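You operate a simulated robot arm through the tools that you are given. There is no shell and no other tool.

You run a simulated robot arm. Do the job below in one go: nothing can be reset, and whatever is moved stays where it is left.

TASK
Wax the toe cap of the brown shoe with the round brush.
Fine: open the black tin and load the brush there; brush back in its place, lid back on. Set down upright: round wax brush. A coat counts when it lies all over at full strength: go over it till it gets no stronger.

The check looks at the end state, three seconds after you hand in, the way a careful person would. Anything else that was tipped, shoved, dropped, spilled or broken makes it a failure. Lids that push on must go on centred and level and be pressed home; caps that screw on are set level and turned clockwise until they are tight.

THE ROBOT
A 6-joint arm with a fingered hand, fixed in place. Base frame: the origin is at the foot of the arm, x ahead of it, y to its left, z up; the work surface is at about z = 900. Units: mm, rad, N and s.
With the tool pointing down near the work surface it reaches from about 460 to 940 mm from the base axis. Its first joint turns from -2.897 to 2.897 rad. Payload 5 kg.
The TCP is the grasp point between the finger pads, 43 mm short of the fingertips. In the tool frame z runs along the fingers and y along their closing line. Largest opening 144 mm; the body of the gripper starts 50 mm behind the TCP. The gripper is a hand of 5 fingers: y runs from the thumb to the fingers, the wrist lies at [-21, -133, -233] in the tool frame.
Orientation is that of the tool frame in the base frame, as a unit quaternion [x, y, z, w]. With the fingers straight down and the wrist toward the robot, the tool's x, y and z point along [0, 1, 0], [1, 0, 0] and [0, 0, -1] of the base frame.

THE INTERFACE
- The arm moves only by the tool jog_arm. Its argument "motion" is a list of rows, each an object of numbers (a shift or turn left out is 0): "dx", "dy", "dz": the shift along the tool's x, y, z in mm; "wx", "wy", "wz": the turn, a rotation vector about the tool's x, y, z in rad. In form: [{"dx": .., "dy": .., "dz": .., "wx": .., "wy": .., "wz": ..}, ...]. A call has 1 to 20 rows; each row is the pose to reach, as a shift and turn from the pose commanded when the call began, along the tool's axes at that moment. Rows are played at 5 a second. More than 50 mm and 0.15 rad between two rows, and nothing of the call is played. Where a pose cannot be reached the arm comes as near as it can. A force on the tool above 90 N (or 10 N above the force at the start of the call, whichever is more), or a blocked arm, ends the call early, and 0.2 s more pass. In this call time passes only in rows, and 0.2 s behind the last. It gives the time, the measured TCP pose, the force on the tool (base axes), the opening and the grip force at its end, in the units of the frame above (readings bear some noise), with the torque about the TCP (base axes, N m) and any sound that the robot's microphone picked up, and new pictures: "pictures" is both (left out), scene, wrist or none.
- Cameras (640 x 400 px; columns grow to the right, rows downward): "scene" is fixed at [398, 650.4, 1518.9]; the picture's right is [-0.66, 0.76, 0.00], its down [0.66, 0.57, -0.49] and it looks along [-0.37, -0.32, -0.87] (base axes); focal length 300 px, centre (320, 200). "wrist" rides on the gripper at [86, -108, -168] in the tool frame; the picture's right is [-0.80, 0.28, -0.53], its down [-0.54, -0.73, 0.42] and it looks along [-0.27, 0.63, 0.73] (tool axes); focal length 275 px, centre (320, 200). There is no depth. A picture from a camera that has moved, and an enlarged one, comes with that camera's place and axes in the base frame and with its lens.
- raise_lower(by): slides the trunk up (or, below 0, down) by that many mm; the arm rides with it, the base frame stays. It gives what a move gives, with no picture.
- curl_fingers(index, middle, ring, little, thumb_bend, thumb_turn): sets how far each is bent, from 0 (flat) to 1 (curled in); at 0.3 the hand is open as for a grip, at 0.7 the pads meet at the TCP. One left out holds its place. A second passes; each finger stops where it meets its share of the squeeze, and holds until it gets a number again. It is the only way to open and close the hand. It gives what a move gives, with no picture; readings hold the bend of each and the force on index, middle, ring, little, thumb and palm. thumb_turn goes from beside the hand (0) to across from the fingers (1), as for a grip.
- close_up(camera, box): a new picture of the part [left, top, right, bottom] of that camera's present view, enlarged. No time passes.
- sign_off(): hands the job in; it is judged then, once.

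Nothing tells you positions but the pictures and the camera data. Unless the task says otherwise, let go and move clear before handing in.

The tools are called after "Call:" as a command line: name --argument value ..., lists and objects as JSON in quotes. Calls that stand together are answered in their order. jog_arm: Moves the arm, as the interface text tells. Its arguments: {"type":"object","properties":{"motion":{"type":"array","items":{"type":"object","properties":{"dx":{"type":"number"},"dy":{"type":"number"},"dz":{"type":"number"},"wx":{"type":"number"},"wy":{"type":"number"},"wz":{"type":"number"}}}},"pictures":{"type":"string","enum":["both","scene","wrist","none"]}},"required":["motion"]} The other tools are called the same way: raise_lower (by) slides the trunk up or down; curl_fingers (index, middle, ring, little, thumb_bend, thumb_turn) moves the fingers one by one; close_up (camera, box) takes an enlarged picture of a part of a camera's view; sign_off () hands the job in.

At the start:

```text
t: 0.0
tool_pos: [183.8, 505.6, 1239.8]
ee_rot: [0.707, 0.707, -0.001, 0.0]
wrist_force: [0.4, -0.4, 0.1]
moment: [-0.04, -0.02, -0.03]
gripper_width: 143.5
gripper_force: 0.0
shape: jaw
bend: [0.3, 0.3, 0.3, 0.3, 0.3, 0.98]
finger forces: [0.1, 0.0, 0.0, 0.0, 0.0, 0.0]
trunk travel left (down, up): [-450.0, 140.0]
```

scene: 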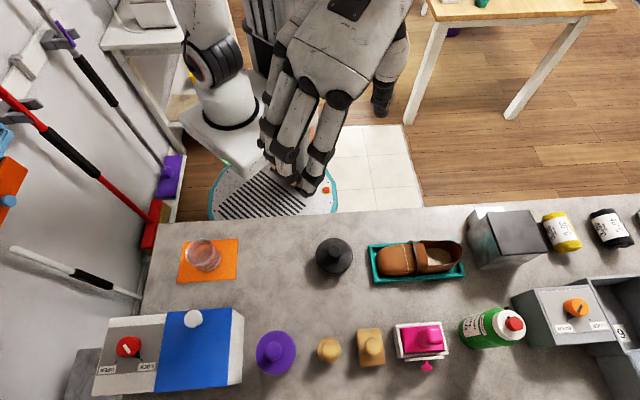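
wrist: 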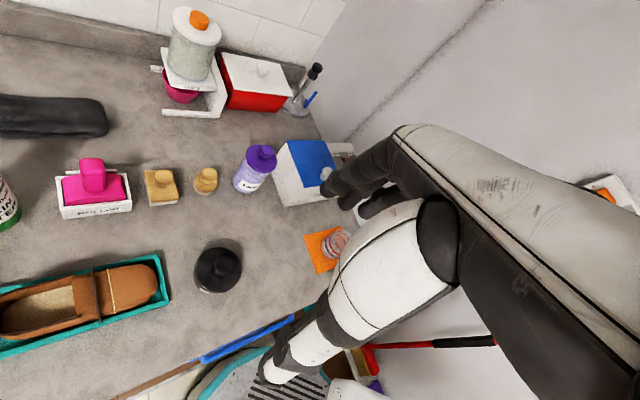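

I see a bench with a brown shoe in a teal tray, a black tin with a knob lid, and several brushes with wooden, pink and purple knobs. I'll enlarge the views to work out which is the round brush before moving anything.

Call:
close_up --camera "scene" --box '[240, 220, 480, 370]'

Call:
close_up --camera "scene" --box '[230, 300, 390, 400]'

Call:
close_up --camera "wrist" --box '[0, 120, 320, 320]'

Call:
close_up --camera "scene" --box '[340, 220, 640, 400]'

```text
2.67 times, centred on (360, 295) of scene
camera zoom: at [398.0, 650.4, 1518.9], right [-0.66, 0.76, 0.0], down [0.66, 0.57, -0.49], along [-0.37, -0.32, -0.87], focal length 799 px, centre (213, -53)
```

zoom: 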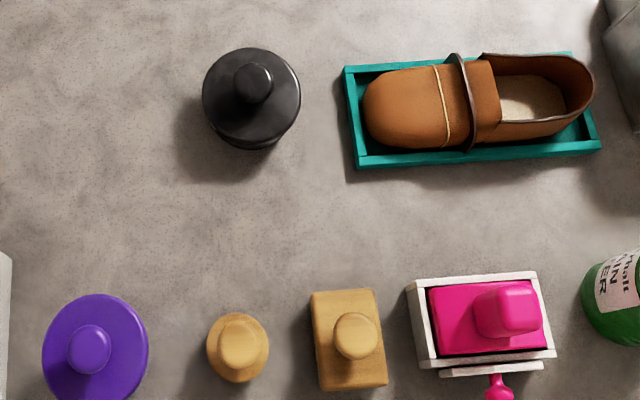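

```text
4.00 times, centred on (310, 350) of scene
camera zoom: at [398.0, 650.4, 1518.9], right [-0.66, 0.76, 0.0], down [0.66, 0.57, -0.49], along [-0.37, -0.32, -0.87], focal length 1199 px, centre (360, -400)
```

zoom: 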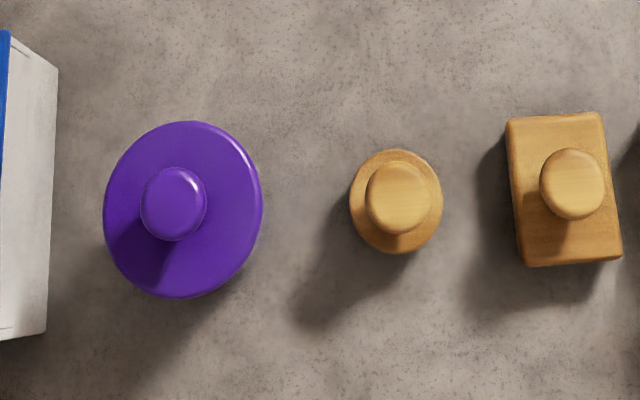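

```text
2.00 times, centred on (160, 220) of wrist
camera zoom: at [73.6, 591.2, 1407.6], right [0.28, -0.8, 0.53], down [-0.73, -0.54, -0.42], along [0.63, -0.27, -0.73], focal length 551 px, centre (640, 160)
```

zoom: 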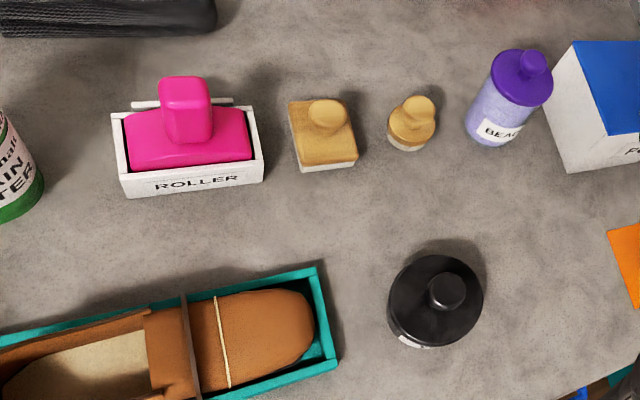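

```text
2.13 times, centred on (490, 310) of scene
camera zoom: at [398.0, 650.4, 1518.9], right [-0.66, 0.76, 0.0], down [0.66, 0.57, -0.49], along [-0.37, -0.32, -0.87], focal length 640 px, centre (-43, -35)
```

zoom: 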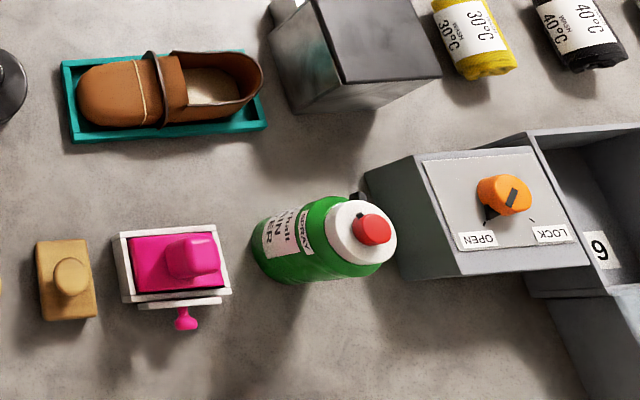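

The small round wooden brush with the knob (about x 367, y 644) looks like the round brush, and the black tin is near (230, 541). I'll look closer at the tin label, the hand and the shoe before moving.

Call:
close_up --camera "wrist" --box '[180, 230, 260, 310]'

Call:
close_up --camera "scene" --box '[240, 60, 400, 210]'

Call:
close_up --camera "scene" --box '[360, 225, 480, 300]'

Call:
close_up --camera "scene" --box '[290, 220, 380, 290]'

Call:
close_up --camera "wrist" --box '[180, 130, 280, 210]'

```text
5.00 times, centred on (220, 270) of wrist
camera zoom: at [73.6, 591.2, 1407.6], right [0.28, -0.8, 0.53], down [-0.73, -0.54, -0.42], along [0.63, -0.27, -0.73], focal length 1376 px, centre (820, -150)
```

zoom: 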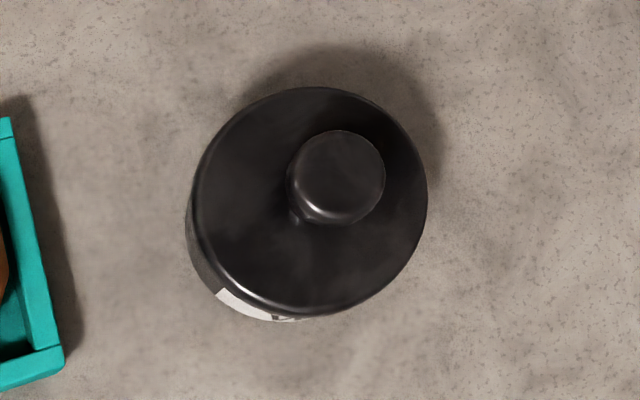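

```text
2.67 times, centred on (320, 135) of scene
camera zoom: at [398.0, 650.4, 1518.9], right [-0.66, 0.76, 0.0], down [0.66, 0.57, -0.49], along [-0.37, -0.32, -0.87], focal length 799 px, centre (320, 373)
```

zoom: 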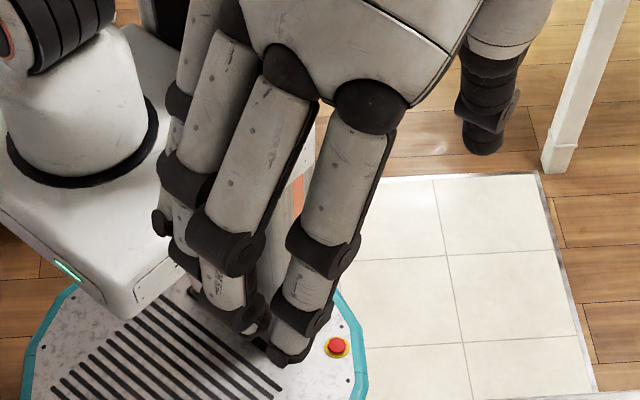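

```text
5.33 times, centred on (420, 262) of scene
camera zoom: at [398.0, 650.4, 1518.9], right [-0.66, 0.76, 0.0], down [0.66, 0.57, -0.49], along [-0.37, -0.32, -0.87], focal length 1599 px, centre (-213, -133)
```

zoom: 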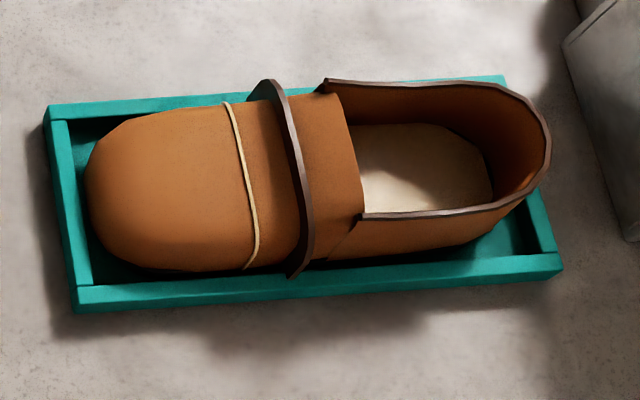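

```text
5.71 times, centred on (335, 255) of scene
camera zoom: at [398.0, 650.4, 1518.9], right [-0.66, 0.76, 0.0], down [0.66, 0.57, -0.49], along [-0.37, -0.32, -0.87], focal length 1713 px, centre (234, -114)
```

zoom: 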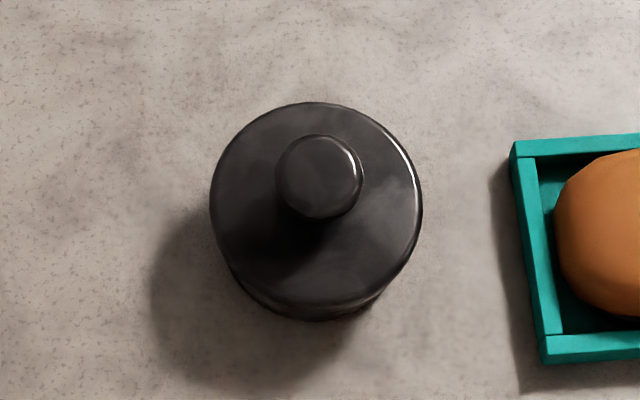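

```text
5.00 times, centred on (230, 170) of wrist
camera zoom: at [73.6, 591.2, 1407.6], right [0.28, -0.8, 0.53], down [-0.73, -0.54, -0.42], along [0.63, -0.27, -0.73], focal length 1376 px, centre (770, 350)
```

zoom: 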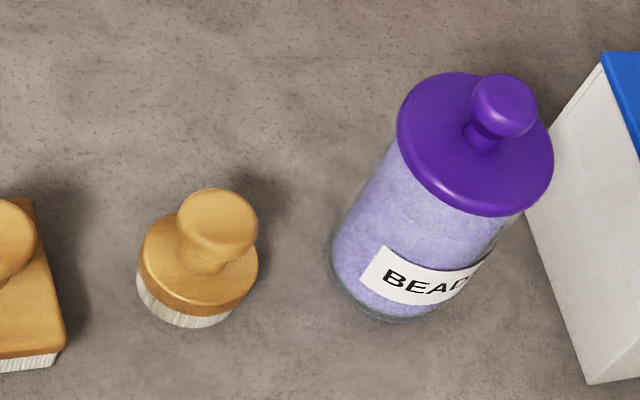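

The brush is a round wooden disc with white bristles and a mushroom knob about 58 mm tall. I'll look at how the fingers sit in the wrist view.

Call:
close_up --camera "wrist" --box '[240, 110, 640, 400]'

Call:
jog_arm --motion '[{"dx": 0, "dy": 20, "dz": 0}, {"dx": 20, "dy": 40, "dz": 0}, {"dx": 36, "dy": 46, "dz": 40}]'

```text
1.38 times, centred on (440, 255) of wrist
camera zoom: at [73.6, 591.2, 1407.6], right [0.28, -0.8, 0.53], down [-0.73, -0.54, -0.42], along [0.63, -0.27, -0.73], focal length 380 px, centre (154, 124)
```

zoom: 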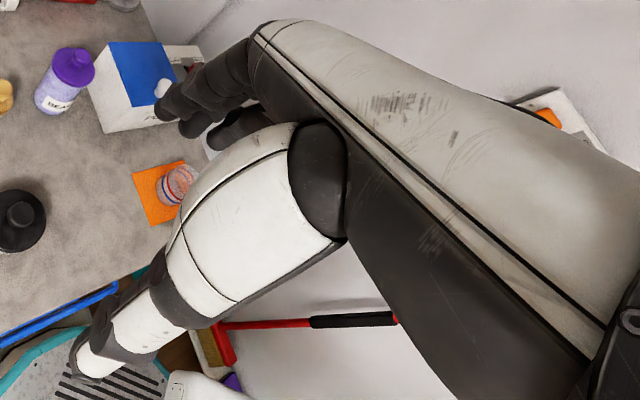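

```text
t: 0.8
tool_pos: [230.6, 542.2, 1200.1]
ee_rot: [0.707, 0.707, 0.0, 0.0]
wrist_force: [0.1, 0.2, 0.1]
moment: [0.0, 0.0, -0.03]
gripper_width: 144.0
gripper_force: 0.0
shape: jaw
bend: [0.3, 0.3, 0.3, 0.3, 0.3, 0.98]
finger forces: [0.0, 0.0, 0.0, 0.0, 0.0, 0.0]
trunk travel left (down, up): [-450.0, 140.0]
camera wrist: at [120.8, 626.8, 1368.0], right [0.28, -0.8, 0.53], down [-0.73, -0.54, -0.42], along [0.63, -0.27, -0.73], focal length 275 px, centre (320, 200)
```

scene: 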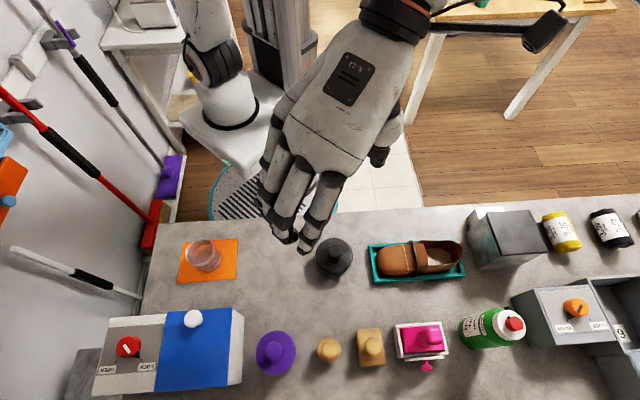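
wrist: 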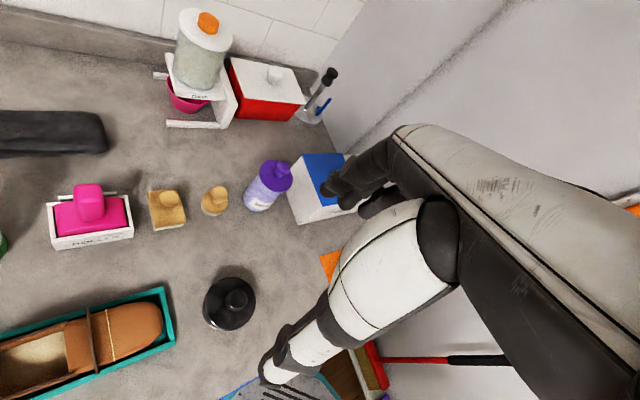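

The tool sits above the tin, with the fingers on +x and the thumb on the −x side. I'll zoom on the fingertips to see how they are placed around the grasp point.

Call:
close_up --camera "scene" --box '[240, 130, 400, 290]'

Call:
close_up --camera "wrist" --box '[200, 110, 440, 400]'

```text
2.50 times, centred on (320, 210) of scene
camera zoom: at [398.0, 650.4, 1518.9], right [-0.66, 0.76, 0.0], down [0.66, 0.57, -0.49], along [-0.37, -0.32, -0.87], focal length 749 px, centre (320, 175)
```

zoom: 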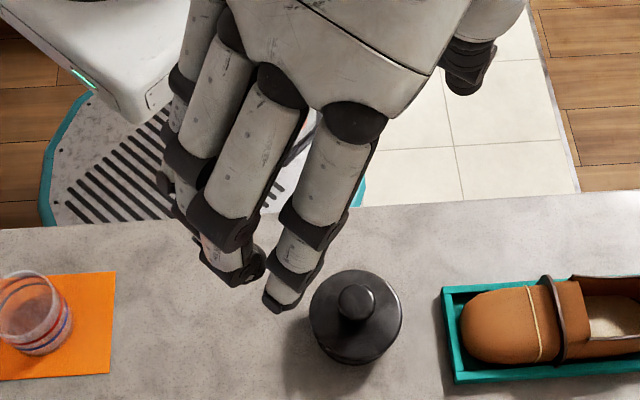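

```text
1.38 times, centred on (320, 255) of wrist
camera zoom: at [120.8, 626.8, 1368.0], right [0.28, -0.8, 0.53], down [-0.73, -0.54, -0.42], along [0.63, -0.27, -0.73], focal length 380 px, centre (320, 124)
```

zoom: 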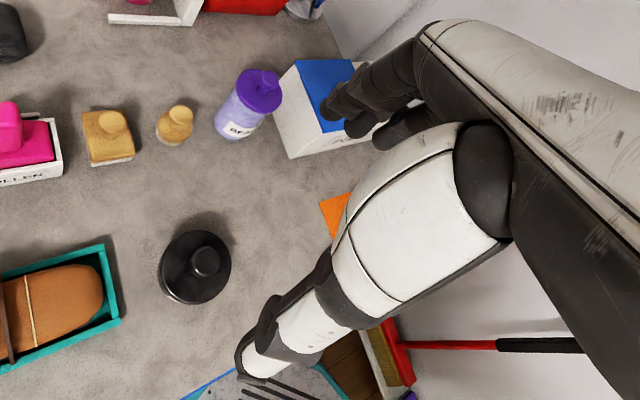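

The index and middle fingertips sit at tool x of about +8 and −14, opposing the thumb, so a thumb, index and middle pinch suits small knobs. I'll straighten the ring and little fingers out of the way and check how the pinch closes in free air.

Call:
curl_fingers --ring 0 --little 0 --index 0.6 --middle 0.6 --thumb_bend 0.6

Call:
close_up --camera "scene" --box '[200, 100, 440, 290]'

Call:
close_up --camera "wrist" --box '[200, 110, 440, 400]'

```text
t: 1.8
tool_pos: [231.8, 540.9, 1199.9]
ee_rot: [0.707, 0.708, 0.001, 0.001]
wrist_force: [0.4, -0.4, 1.1]
moment: [0.01, -0.03, 0.01]
gripper_width: 43.3
gripper_force: 0.1
shape: fingers
bend: [0.6, 0.6, 0.0, 0.0, 0.6, 0.98]
finger forces: [0.1, 0.0, 0.0, 0.1, 0.0, 0.1]
trunk travel left (down, up): [-450.0, 140.0]
```

```text
2.11 times, centred on (320, 195) of scene
camera zoom: at [398.0, 650.4, 1518.9], right [-0.66, 0.76, 0.0], down [0.66, 0.57, -0.49], along [-0.37, -0.32, -0.87], focal length 631 px, centre (320, 210)
```

zoom: 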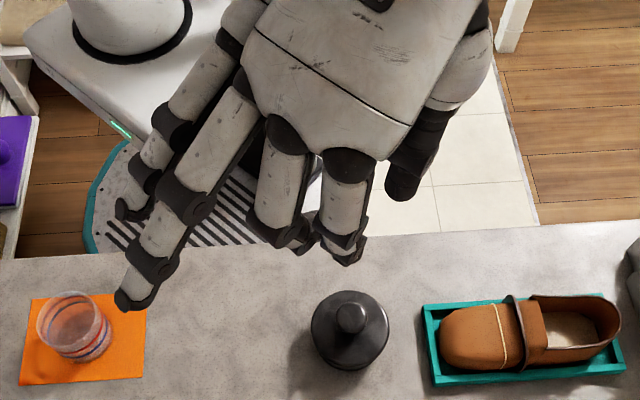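

```text
1.38 times, centred on (320, 255) of wrist
camera zoom: at [120.5, 626.2, 1368.2], right [0.28, -0.8, 0.53], down [-0.73, -0.54, -0.42], along [0.63, -0.27, -0.73], focal length 380 px, centre (320, 124)
```

zoom: 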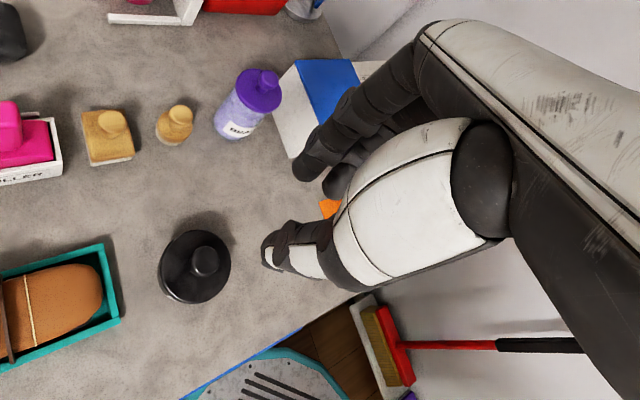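

The pinch closes symmetrically with the tips about 43 mm below the grasp point, and the spare fingers stay up. I'll open the pinch to about 75 mm and lower to just above the lid knob to check alignment.

Call:
curl_fingers --index 0.5 --middle 0.5 --thumb_bend 0.5

Call:
jog_arm --motion '[{"dz": 45}, {"dz": 90}, {"dz": 130}, {"dz": 160}, {"dz": 170}]'

Call:
close_up --camera "scene" --box '[240, 170, 400, 290]'

Call:
close_up --camera "wrist" --box '[200, 150, 440, 350]'

```text
t: 2.8
tool_pos: [229.9, 541.3, 1200.1]
ee_rot: [0.707, 0.707, 0.001, 0.0]
wrist_force: [0.9, 0.6, 0.8]
moment: [0.0, -0.02, 0.0]
gripper_width: 78.1
gripper_force: 0.1
shape: fingers
bend: [0.5, 0.5, 0.0, 0.0, 0.5, 0.98]
finger forces: [0.1, 0.0, 0.0, 0.0, 0.0, 0.1]
trunk travel left (down, up): [-450.0, 140.0]
```

```text
t: 4.0
tool_pos: [229.4, 541.8, 1029.5]
ee_rot: [0.707, 0.707, 0.0, 0.001]
wrist_force: [-1.4, -0.1, 0.5]
moment: [0.02, 0.06, 0.0]
gripper_width: 77.8
gripper_force: 0.1
shape: fingers
bend: [0.5, 0.5, 0.0, 0.0, 0.5, 0.98]
finger forces: [0.0, 0.0, 0.0, 0.1, 0.0, 0.0]
trunk travel left (down, up): [-450.0, 140.0]
camera wrist: at [120.2, 627.5, 1197.3], right [0.28, -0.8, 0.53], down [-0.73, -0.54, -0.42], along [0.63, -0.27, -0.73], focal length 275 px, centre (320, 200)
```

scene: 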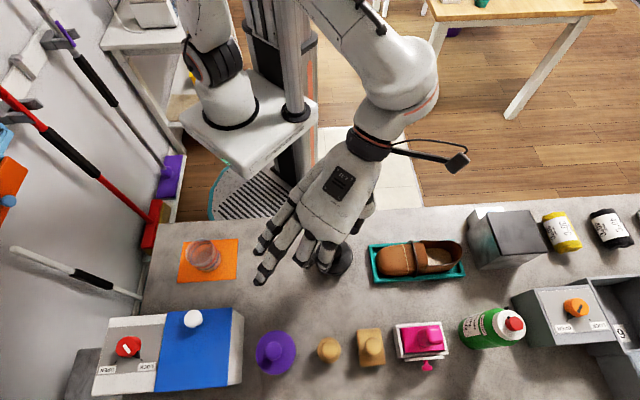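
wrist: 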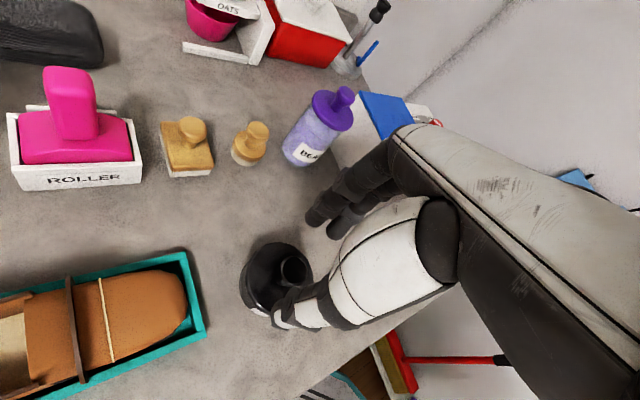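

```text
3.33 times, centred on (320, 230) of scene
camera zoom: at [398.0, 650.4, 1518.9], right [-0.66, 0.76, 0.0], down [0.66, 0.57, -0.49], along [-0.37, -0.32, -0.87], focal length 999 px, centre (320, 100)
```

zoom: 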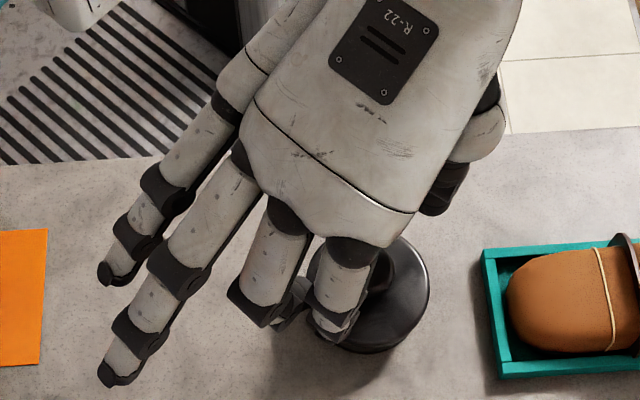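

```text
2.00 times, centred on (320, 250) of wrist
camera zoom: at [120.2, 627.5, 1197.3], right [0.28, -0.8, 0.53], down [-0.73, -0.54, -0.42], along [0.63, -0.27, -0.73], focal length 551 px, centre (320, 100)
```

zoom: 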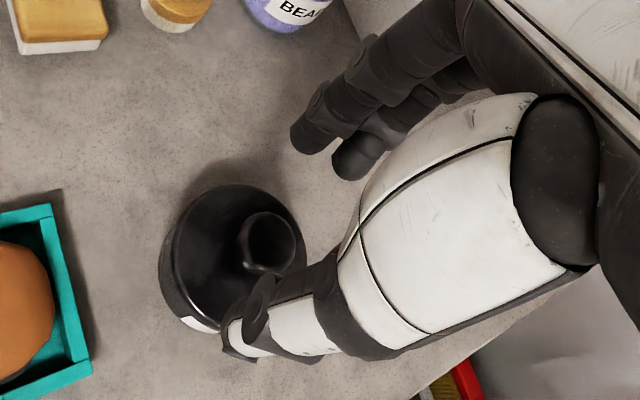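

The knob sits centred under the pinch at about (230.5, 540). I'll go down so the tips straddle the knob just above the lid plate.

Call:
jog_arm --motion '[{"dz": 15}, {"dz": 30}, {"dz": 38}, {"dz": 43}]'

Call:
close_up --camera "scene" --box '[280, 210, 380, 290]'

Call:
close_up --camera "wrist" --box '[200, 150, 440, 350]'

```text
t: 5.0
tool_pos: [230.0, 541.7, 987.5]
ee_rot: [0.707, 0.707, 0.0, 0.001]
wrist_force: [-0.4, -0.3, -0.3]
moment: [-0.01, 0.0, -0.01]
gripper_width: 77.8
gripper_force: 0.1
shape: fingers
bend: [0.5, 0.5, 0.0, 0.0, 0.5, 0.98]
finger forces: [0.0, 0.0, 0.1, 0.0, 0.0, 0.0]
trunk travel left (down, up): [-450.0, 140.0]
camera wrist: at [120.4, 626.8, 1154.3], right [0.28, -0.8, 0.53], down [-0.73, -0.54, -0.42], along [0.63, -0.27, -0.73], focal length 275 px, centre (320, 200)
```

scene: 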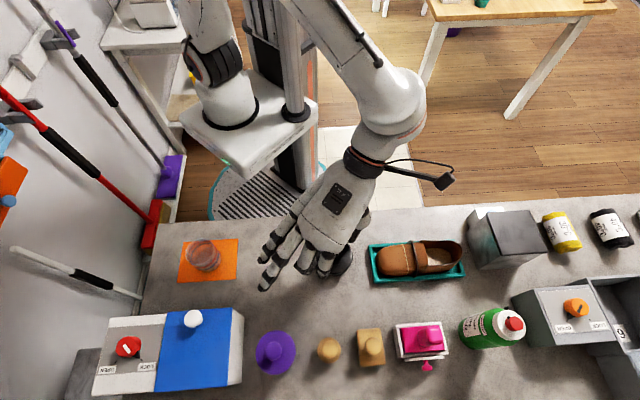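
wrist: 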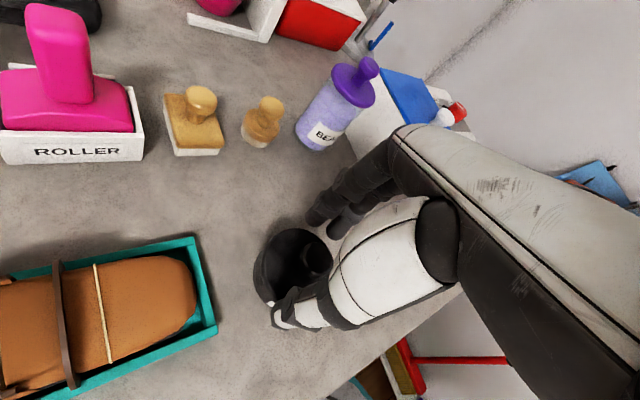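

```text
5.00 times, centred on (330, 250) of scene
camera zoom: at [398.0, 650.4, 1518.9], right [-0.66, 0.76, 0.0], down [0.66, 0.57, -0.49], along [-0.37, -0.32, -0.87], focal length 1499 px, centre (270, -50)
```

zoom: 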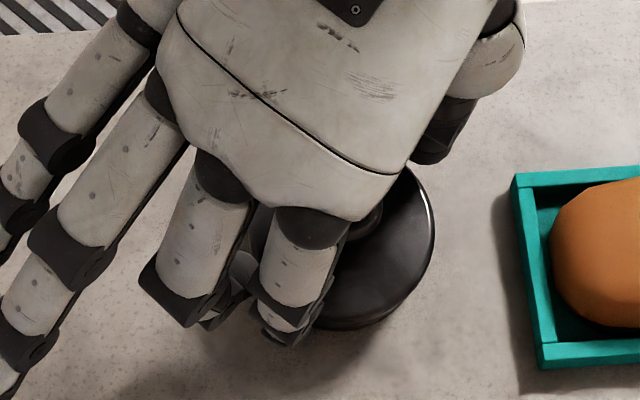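

```text
2.00 times, centred on (320, 250) of wrist
camera zoom: at [120.4, 626.8, 1154.3], right [0.28, -0.8, 0.53], down [-0.73, -0.54, -0.42], along [0.63, -0.27, -0.73], focal length 551 px, centre (320, 100)
```

zoom: 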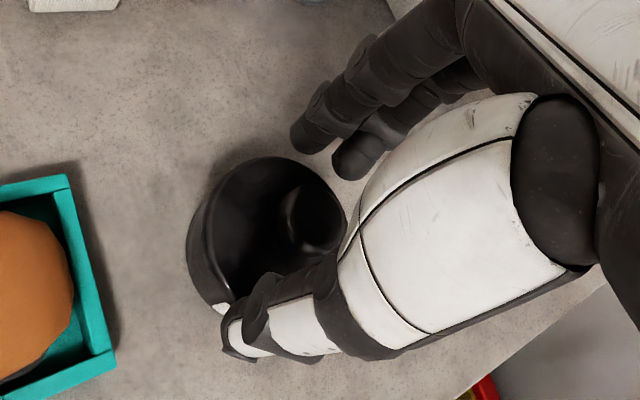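

The knob is centred between the finger and thumb pads. I'm closing the pinch on it now.

Call:
curl_fingers --index 0.75 --middle 0.75 --thumb_bend 0.75

Call:
close_up --camera "wrist" --box '[200, 150, 440, 350]'

Call:
close_up --camera "scene" --box '[280, 210, 380, 290]'

```text
t: 6.0
tool_pos: [230.4, 542.2, 986.8]
ee_rot: [0.707, 0.707, 0.0, 0.0]
wrist_force: [-0.4, 0.0, 0.2]
moment: [0.05, 0.01, 0.0]
gripper_width: 20.7
gripper_force: 19.5
shape: fingers
bend: [0.71, 0.72, 0.0, 0.0, 0.67, 0.96]
finger forces: [13.5, 6.2, 0.0, 0.1, 19.6, 0.0]
trunk travel left (down, up): [-450.0, 140.0]
heard: snap
```

```text
2.00 times, centred on (320, 250) of wrist
camera zoom: at [120.5, 626.9, 1154.5], right [0.28, -0.8, 0.53], down [-0.73, -0.54, -0.42], along [0.63, -0.27, -0.73], focal length 551 px, centre (320, 100)
```

zoom: 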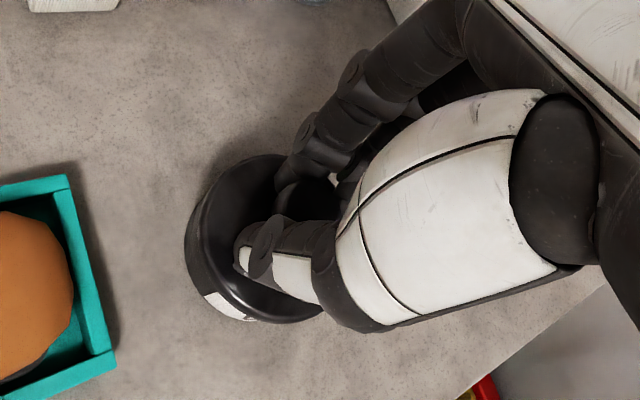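

```text
5.00 times, centred on (330, 250) of scene
camera zoom: at [398.0, 650.4, 1518.9], right [-0.66, 0.76, 0.0], down [0.66, 0.57, -0.49], along [-0.37, -0.32, -0.87], focal length 1499 px, centre (270, -50)
```

zoom: 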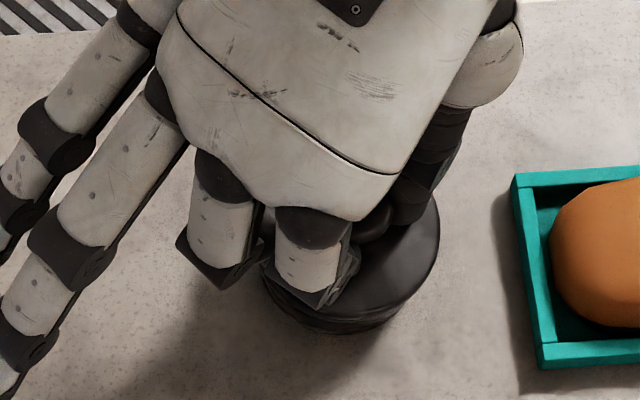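

Grip is holding at about 20 N and a snap was heard, probably the lid unseating. I'll lift gently and watch the force.

Call:
jog_arm --motion '[{"dz": -3}, {"dz": -8}, {"dz": -15}, {"dz": -25}, {"dz": -40}]'

Call:
close_up --camera "wrist" --box '[200, 150, 440, 350]'

Call:
close_up --camera "scene" --box '[280, 210, 380, 290]'

```text
t: 7.2
tool_pos: [229.1, 544.0, 1027.5]
ee_rot: [0.707, 0.707, 0.0, 0.0]
wrist_force: [0.0, 0.0, 0.0]
moment: [0.01, 0.01, 0.0]
gripper_width: 20.6
gripper_force: 19.4
shape: fingers
bend: [0.71, 0.72, 0.0, 0.0, 0.67, 0.96]
finger forces: [13.4, 6.2, 0.1, 0.0, 19.9, 0.1]
trunk travel left (down, up): [-450.0, 140.0]
camera wrist: at [119.1, 628.6, 1194.7], right [0.28, -0.8, 0.53], down [-0.73, -0.54, -0.42], along [0.63, -0.27, -0.73], focal length 275 px, centre (320, 200)
```

scene: 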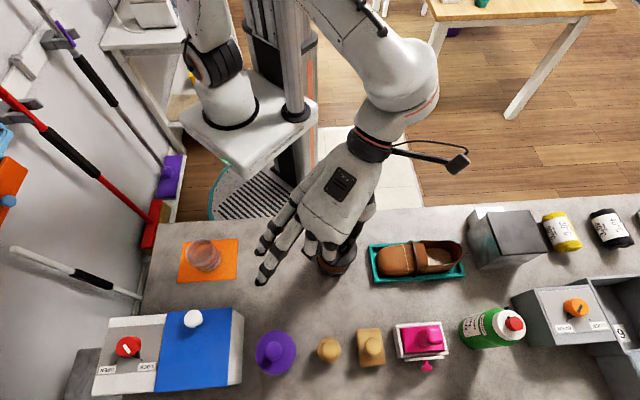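
wrist: 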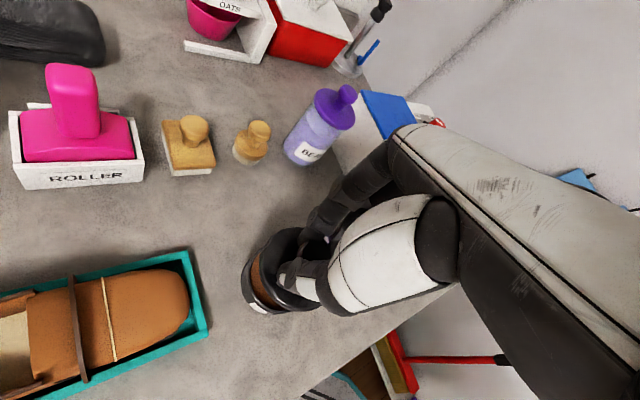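

```text
2.00 times, centred on (320, 250) of wrist
camera zoom: at [119.1, 628.6, 1194.7], right [0.28, -0.8, 0.53], down [-0.73, -0.54, -0.42], along [0.63, -0.27, -0.73], focal length 551 px, centre (320, 100)
```

zoom: 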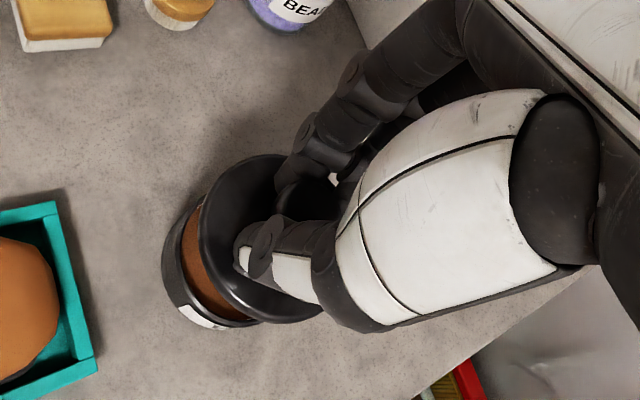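

```text
5.00 times, centred on (330, 250) of scene
camera zoom: at [398.0, 650.4, 1518.9], right [-0.66, 0.76, 0.0], down [0.66, 0.57, -0.49], along [-0.37, -0.32, -0.87], focal length 1499 px, centre (270, -50)
```

zoom: 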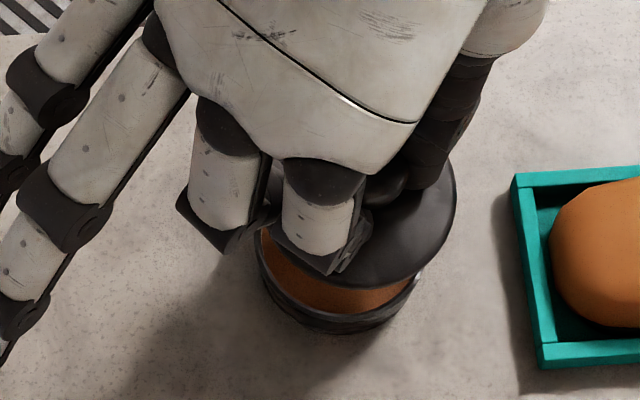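

The lid is off and the brown wax is exposed. I'll carry the lid to clear bench near (305, 465) and stop a little above the surface.

Call:
jog_arm --motion '[{"dz": -15}, {"dx": -25, "dy": 25, "dz": -15}, {"dx": -55, "dy": 52, "dz": -15}, {"dx": -77, "dy": 75, "dz": -10}, {"dx": -79, "dy": 76, "dz": 20}, {"dx": -79, "dy": 76, "dz": 45}]'

Call:
close_up --camera "scene" --box '[200, 200, 380, 320]'

Call:
close_up --camera "wrist" --box '[160, 180, 400, 380]'

```text
t: 8.6
tool_pos: [306.4, 462.9, 981.0]
ee_rot: [0.708, 0.707, 0.0, 0.001]
wrist_force: [0.3, -0.3, -0.3]
moment: [0.01, 0.01, -0.01]
gripper_width: 20.7
gripper_force: 20.3
shape: fingers
bend: [0.71, 0.72, 0.0, 0.0, 0.67, 0.96]
finger forces: [14.3, 6.4, 0.0, 0.1, 20.3, 0.0]
trunk travel left (down, up): [-450.0, 140.0]
camera wrist: at [197.0, 548.2, 1148.8], right [0.28, -0.8, 0.53], down [-0.73, -0.54, -0.42], along [0.63, -0.27, -0.73], focal length 275 px, centre (320, 200)
```

scene: 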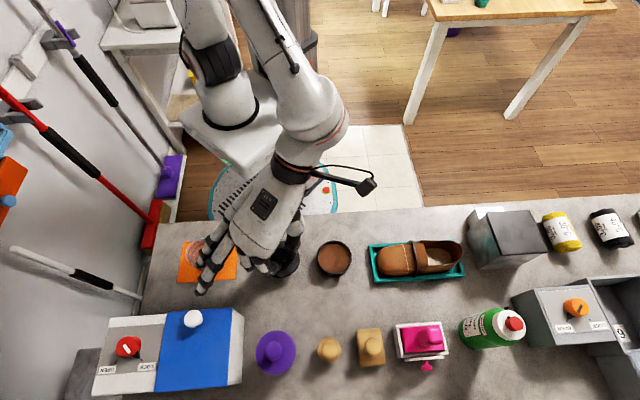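
wrist: 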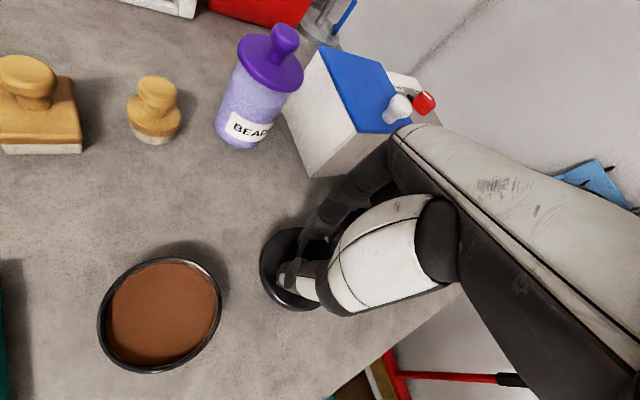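

```text
3.33 times, centred on (290, 260) of scene
camera zoom: at [398.0, 650.4, 1518.9], right [-0.66, 0.76, 0.0], down [0.66, 0.57, -0.49], along [-0.37, -0.32, -0.87], focal length 999 px, centre (420, 0)
```

zoom: 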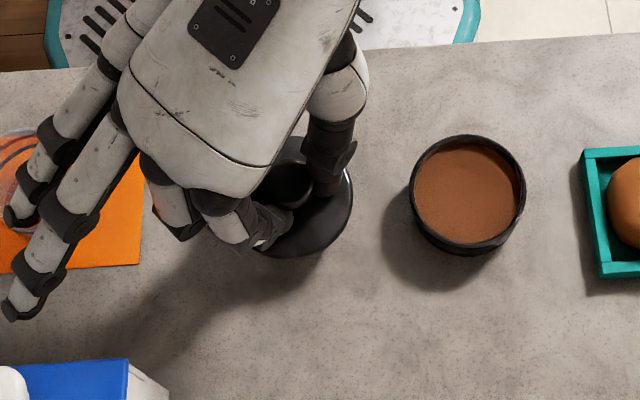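

```text
2.00 times, centred on (280, 280) of wrist
camera zoom: at [197.0, 548.2, 1148.8], right [0.28, -0.8, 0.53], down [-0.73, -0.54, -0.42], along [0.63, -0.27, -0.73], focal length 551 px, centre (400, 40)
```

zoom: 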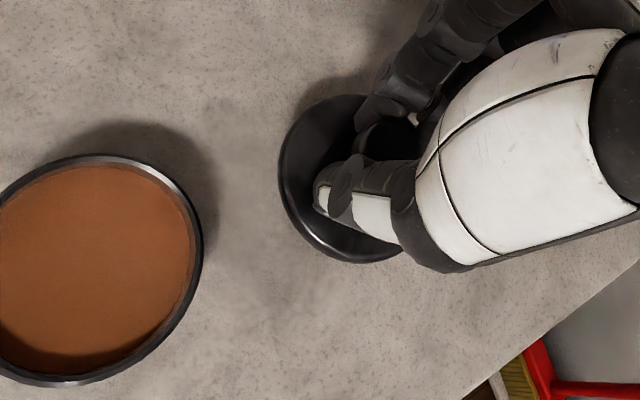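

The open tin shows plenty of wax. I'll lower the lid in small steps until the bench pushes back.

Call:
jog_arm --motion '[{"dz": 4}, {"dz": 7}, {"dz": 9}]' --pictures "none"

Call:
close_up --camera "wrist" --box '[220, 200, 380, 330]'

Call:
close_up --camera "scene" --box '[240, 220, 320, 290]'

```text
t: 9.4
tool_pos: [306.5, 463.1, 973.4]
ee_rot: [0.707, 0.707, 0.0, 0.001]
wrist_force: [0.8, 0.2, -0.1]
moment: [0.0, 0.02, -0.02]
gripper_width: 20.8
gripper_force: 20.6
shape: fingers
bend: [0.71, 0.72, 0.0, 0.0, 0.67, 0.96]
finger forces: [14.2, 6.3, 0.0, 0.0, 20.4, 0.1]
trunk travel left (down, up): [-450.0, 140.0]
```

```text
3.08 times, centred on (300, 265) of wrist
camera zoom: at [196.3, 548.3, 1140.8], right [0.28, -0.8, 0.53], down [-0.73, -0.54, -0.42], along [0.63, -0.27, -0.73], focal length 847 px, centre (382, 0)
```

zoom: 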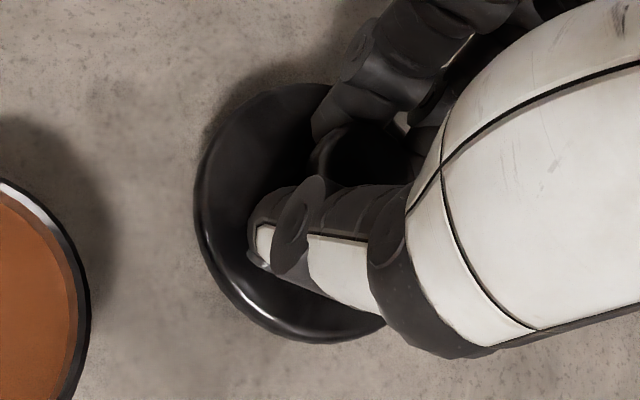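

```text
5.71 times, centred on (280, 255) of scene
camera zoom: at [398.0, 650.4, 1518.9], right [-0.66, 0.76, 0.0], down [0.66, 0.57, -0.49], along [-0.37, -0.32, -0.87], focal length 1713 px, centre (549, -114)
```

zoom: 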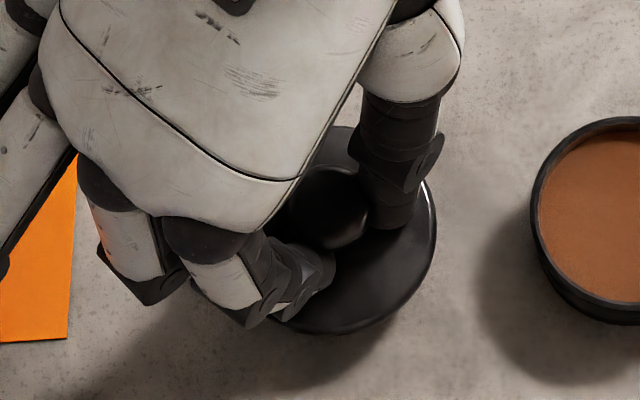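

There is no contact yet at 973. I'll continue downward in small steps.

Call:
jog_arm --motion '[{"dz": 2}, {"dz": 4}, {"dz": 5}]' --pictures "none"

Call:
jog_arm --motion '[{"dz": 1}, {"dz": 2}, {"dz": 3}]' --pictures "none"

```text
t: 10.2
tool_pos: [305.9, 462.4, 968.7]
ee_rot: [0.708, 0.706, -0.001, 0.0]
wrist_force: [-0.1, 1.1, -0.8]
moment: [0.0, 0.02, 0.0]
gripper_width: 20.6
gripper_force: 20.7
shape: fingers
bend: [0.71, 0.72, 0.0, 0.0, 0.67, 0.96]
finger forces: [14.3, 6.4, 0.0, 0.0, 20.4, 0.1]
trunk travel left (down, up): [-450.0, 140.0]
```

```text
t: 11.0
tool_pos: [305.4, 461.3, 965.2]
ee_rot: [0.707, 0.707, 0.0, 0.0]
wrist_force: [0.1, -0.1, 0.7]
moment: [0.0, -0.02, -0.04]
gripper_width: 20.7
gripper_force: 20.3
shape: fingers
bend: [0.71, 0.72, 0.0, 0.0, 0.67, 0.96]
finger forces: [14.3, 6.4, 0.1, 0.1, 20.4, 0.0]
trunk travel left (down, up): [-450.0, 140.0]
```

Call:
jog_arm --motion '[{"dz": 1}, {"dz": 2}, {"dz": 3}]' --pictures "none"

Call:
close_up --camera "scene" --box '[240, 220, 320, 290]'

Call:
close_up --camera "wrist" --box '[220, 200, 380, 330]'

```text
t: 11.8
tool_pos: [305.4, 462.2, 961.0]
ee_rot: [0.707, 0.707, 0.0, 0.0]
wrist_force: [-0.9, -0.9, -0.2]
moment: [0.01, -0.02, -0.01]
gripper_width: 20.8
gripper_force: 20.9
shape: fingers
bend: [0.71, 0.72, 0.0, 0.0, 0.67, 0.96]
finger forces: [14.3, 6.4, 0.0, 0.0, 20.5, 0.1]
trunk travel left (down, up): [-450.0, 140.0]
```

```text
5.71 times, centred on (280, 255) of scene
camera zoom: at [398.0, 650.4, 1518.9], right [-0.66, 0.76, 0.0], down [0.66, 0.57, -0.49], along [-0.37, -0.32, -0.87], focal length 1713 px, centre (549, -114)
```

zoom: 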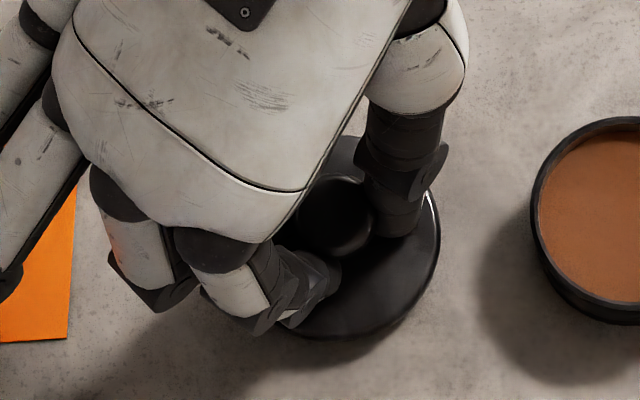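

```text
3.08 times, centred on (300, 265) of wrist
camera zoom: at [195.2, 548.4, 1129.2], right [0.28, -0.8, 0.53], down [-0.73, -0.54, -0.42], along [0.63, -0.27, -0.73], focal length 847 px, centre (382, 0)
```

zoom: 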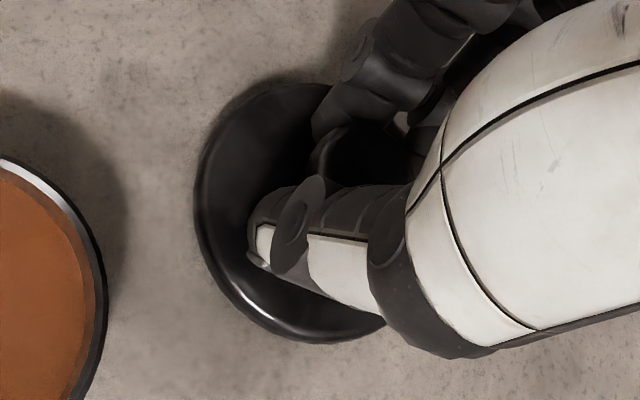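

Shadows show the lid very close to the bench but with no reading yet. I'll keep stepping down.

Call:
jog_arm --motion '[{"dz": 1}, {"dz": 2}]' --pictures "none"

Call:
jog_arm --motion '[{"dz": 1}, {"dz": 2}]' --pictures "none"

Call:
jog_arm --motion '[{"dz": 1}]' --pictures "none"

```text
t: 12.4
tool_pos: [305.4, 461.9, 960.5]
ee_rot: [0.707, 0.707, 0.001, 0.0]
wrist_force: [-0.8, -0.2, 1.5]
moment: [0.02, 0.03, 0.03]
gripper_width: 20.8
gripper_force: 21.4
shape: fingers
bend: [0.71, 0.72, 0.0, 0.0, 0.67, 0.96]
finger forces: [14.3, 7.0, 0.0, 0.0, 21.4, 0.0]
trunk travel left (down, up): [-450.0, 140.0]
```

```text
t: 13.0
tool_pos: [306.2, 463.4, 958.9]
ee_rot: [0.708, 0.707, 0.001, 0.0]
wrist_force: [-2.2, -1.4, 12.7]
moment: [0.2, 0.24, 0.05]
gripper_width: 20.4
gripper_force: 25.9
shape: fingers
bend: [0.72, 0.72, 0.0, 0.0, 0.68, 0.96]
finger forces: [14.6, 9.8, 0.0, 0.0, 27.5, 0.0]
trunk travel left (down, up): [-450.0, 140.0]
```

```text
t: 13.4
tool_pos: [306.1, 462.3, 958.9]
ee_rot: [0.707, 0.707, 0.001, 0.0]
wrist_force: [-2.7, -2.2, 20.6]
moment: [0.26, 0.59, 0.11]
gripper_width: 20.5
gripper_force: 30.7
shape: fingers
bend: [0.72, 0.72, 0.0, 0.0, 0.68, 0.96]
finger forces: [15.3, 10.8, 0.0, 0.0, 35.7, 0.0]
trunk travel left (down, up): [-450.0, 140.0]
```

The lid rests on the bench at grasp height about 960. I'll relax the push by a few mm, open and rise clear.

Call:
jog_arm --motion '[{"dz": -1}, {"dz": -2}]' --pictures "none"

Call:
curl_fingers --index 0.5 --middle 0.5 --thumb_bend 0.5

Call:
jog_arm --motion '[{"dz": -15}, {"dz": -40}, {"dz": -80}, {"dz": -120}, {"dz": -140}]'

```text
t: 14.0
tool_pos: [305.3, 463.0, 958.0]
ee_rot: [0.707, 0.707, 0.0, 0.0]
wrist_force: [-2.1, -0.7, 13.0]
moment: [0.24, 0.32, 0.02]
gripper_width: 20.3
gripper_force: 26.2
shape: fingers
bend: [0.72, 0.72, 0.0, 0.0, 0.69, 0.96]
finger forces: [15.0, 9.3, 0.0, 0.0, 27.6, 0.0]
trunk travel left (down, up): [-450.0, 140.0]
```

```text
t: 15.0
tool_pos: [305.8, 463.3, 958.1]
ee_rot: [0.707, 0.707, 0.0, 0.0]
wrist_force: [0.2, -0.7, -1.0]
moment: [-0.04, 0.0, 0.01]
gripper_width: 78.3
gripper_force: 0.1
shape: fingers
bend: [0.5, 0.5, 0.0, 0.0, 0.5, 0.97]
finger forces: [0.0, 0.1, 0.1, 0.0, 0.0, 0.0]
trunk travel left (down, up): [-450.0, 140.0]
```

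```text
t: 16.2
tool_pos: [305.2, 462.5, 1098.8]
ee_rot: [0.708, 0.706, 0.0, 0.0]
wrist_force: [0.3, -0.6, -0.4]
moment: [-0.03, -0.02, 0.03]
gripper_width: 78.2
gripper_force: 0.1
shape: fingers
bend: [0.5, 0.5, 0.0, 0.0, 0.5, 0.97]
finger forces: [0.0, 0.0, 0.0, 0.1, 0.0, 0.0]
trunk travel left (down, up): [-450.0, 140.0]
camera wrist: at [195.2, 547.3, 1267.1], right [0.28, -0.8, 0.53], down [-0.73, -0.54, -0.42], along [0.63, -0.27, -0.73], focal length 275 px, centre (320, 200)
```

scene: 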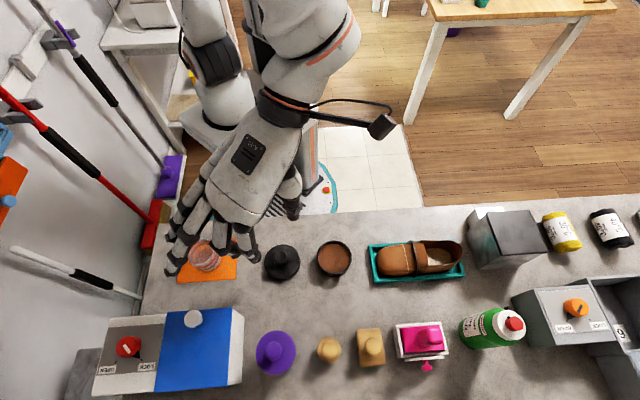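
wrist: 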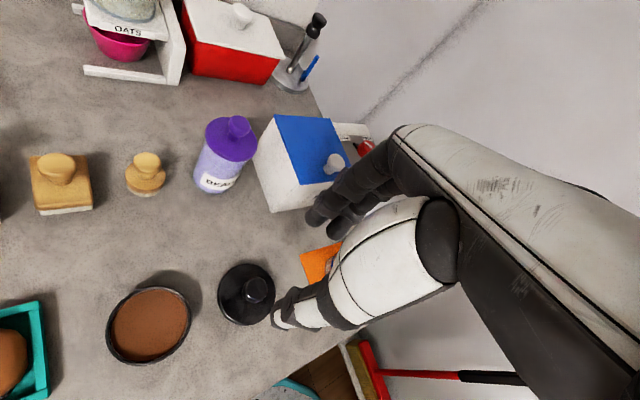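

The lid stands knob-up at (305, 463). Next I'll carry the open hand over to the round brush at about (366, 643), turning it by about 70° so the spare fingers stay clear of the purple jar.

Call:
jog_arm --motion '[{"dx": 10, "dy": 3, "dz": -20, "wz": -0.1}, {"dx": 25, "dy": 8, "dz": -35, "wz": -0.2}, {"dx": 40, "dy": 13, "dz": -35, "wz": -0.3}, {"dx": 56, "dy": 18, "dz": -35, "wz": -0.4}, {"dx": 72, "dy": 23, "dz": -35, "wz": -0.5}, {"dx": 88, "dy": 28, "dz": -35, "wz": -0.6}, {"dx": 104, "dy": 34, "dz": -35, "wz": -0.7}, {"dx": 120, "dy": 39, "dz": -35, "wz": -0.8}, {"dx": 136, "dy": 44, "dz": -35, "wz": -0.9}, {"dx": 152, "dy": 50, "dz": -35, "wz": -1.0}, {"dx": 167, "dy": 55, "dz": -35, "wz": -1.1}, {"dx": 181, "dy": 59, "dz": -35, "wz": -1.22}]'

Call:
close_up --camera "scene" --box '[220, 200, 460, 390]'

Call:
close_up --camera "wrist" --box '[160, 150, 440, 380]'

```text
t: 18.8
tool_pos: [365.6, 645.0, 1133.1]
ee_rot: [0.175, 0.985, 0.0, 0.001]
wrist_force: [0.4, 0.2, -0.9]
moment: [-0.02, -0.02, -0.03]
gripper_width: 78.2
gripper_force: 0.0
shape: fingers
bend: [0.5, 0.5, 0.0, 0.0, 0.5, 0.97]
finger forces: [0.0, 0.0, 0.1, 0.0, 0.1, 0.0]
trunk travel left (down, up): [-450.0, 140.0]
camera wrist: at [245.6, 570.7, 1300.9], right [0.85, -0.01, 0.53], down [0.26, -0.87, -0.42], along [0.47, 0.5, -0.73], focal length 275 px, centre (320, 200)
```

scene: 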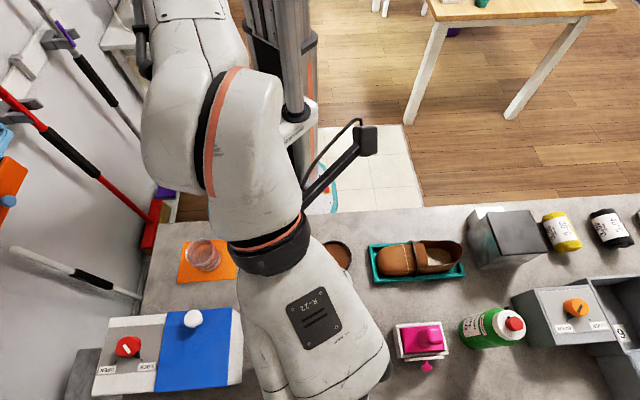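
wrist: 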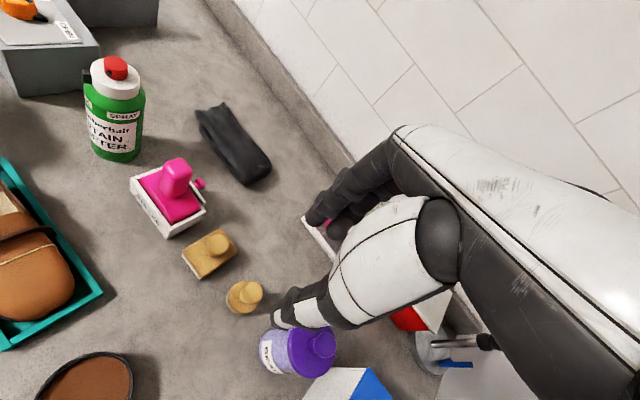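

```text
2.11 times, centred on (340, 295) of scene
camera zoom: at [398.0, 650.4, 1518.9], right [-0.66, 0.76, 0.0], down [0.66, 0.57, -0.49], along [-0.37, -0.32, -0.87], focal length 631 px, centre (278, 0)
```

zoom: 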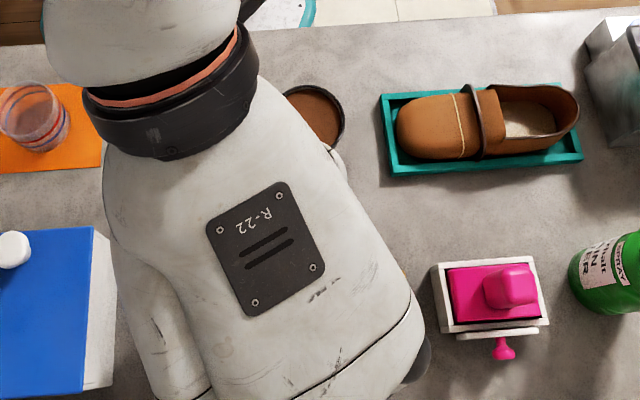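

```text
1.74 times, centred on (300, 265) of wrist
camera zoom: at [245.6, 570.7, 1300.9], right [0.85, -0.01, 0.53], down [0.26, -0.87, -0.42], along [0.47, 0.5, -0.73], focal length 479 px, centre (355, 87)
```

zoom: 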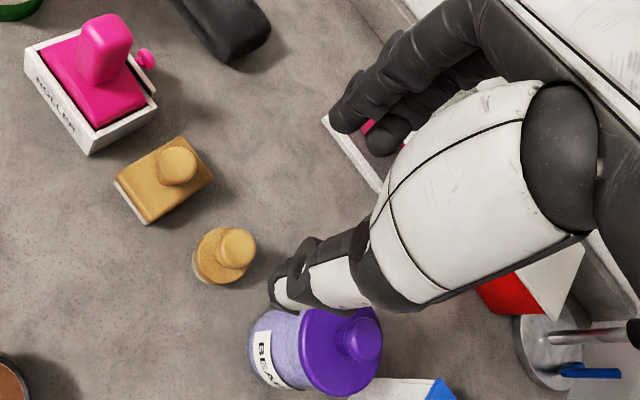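

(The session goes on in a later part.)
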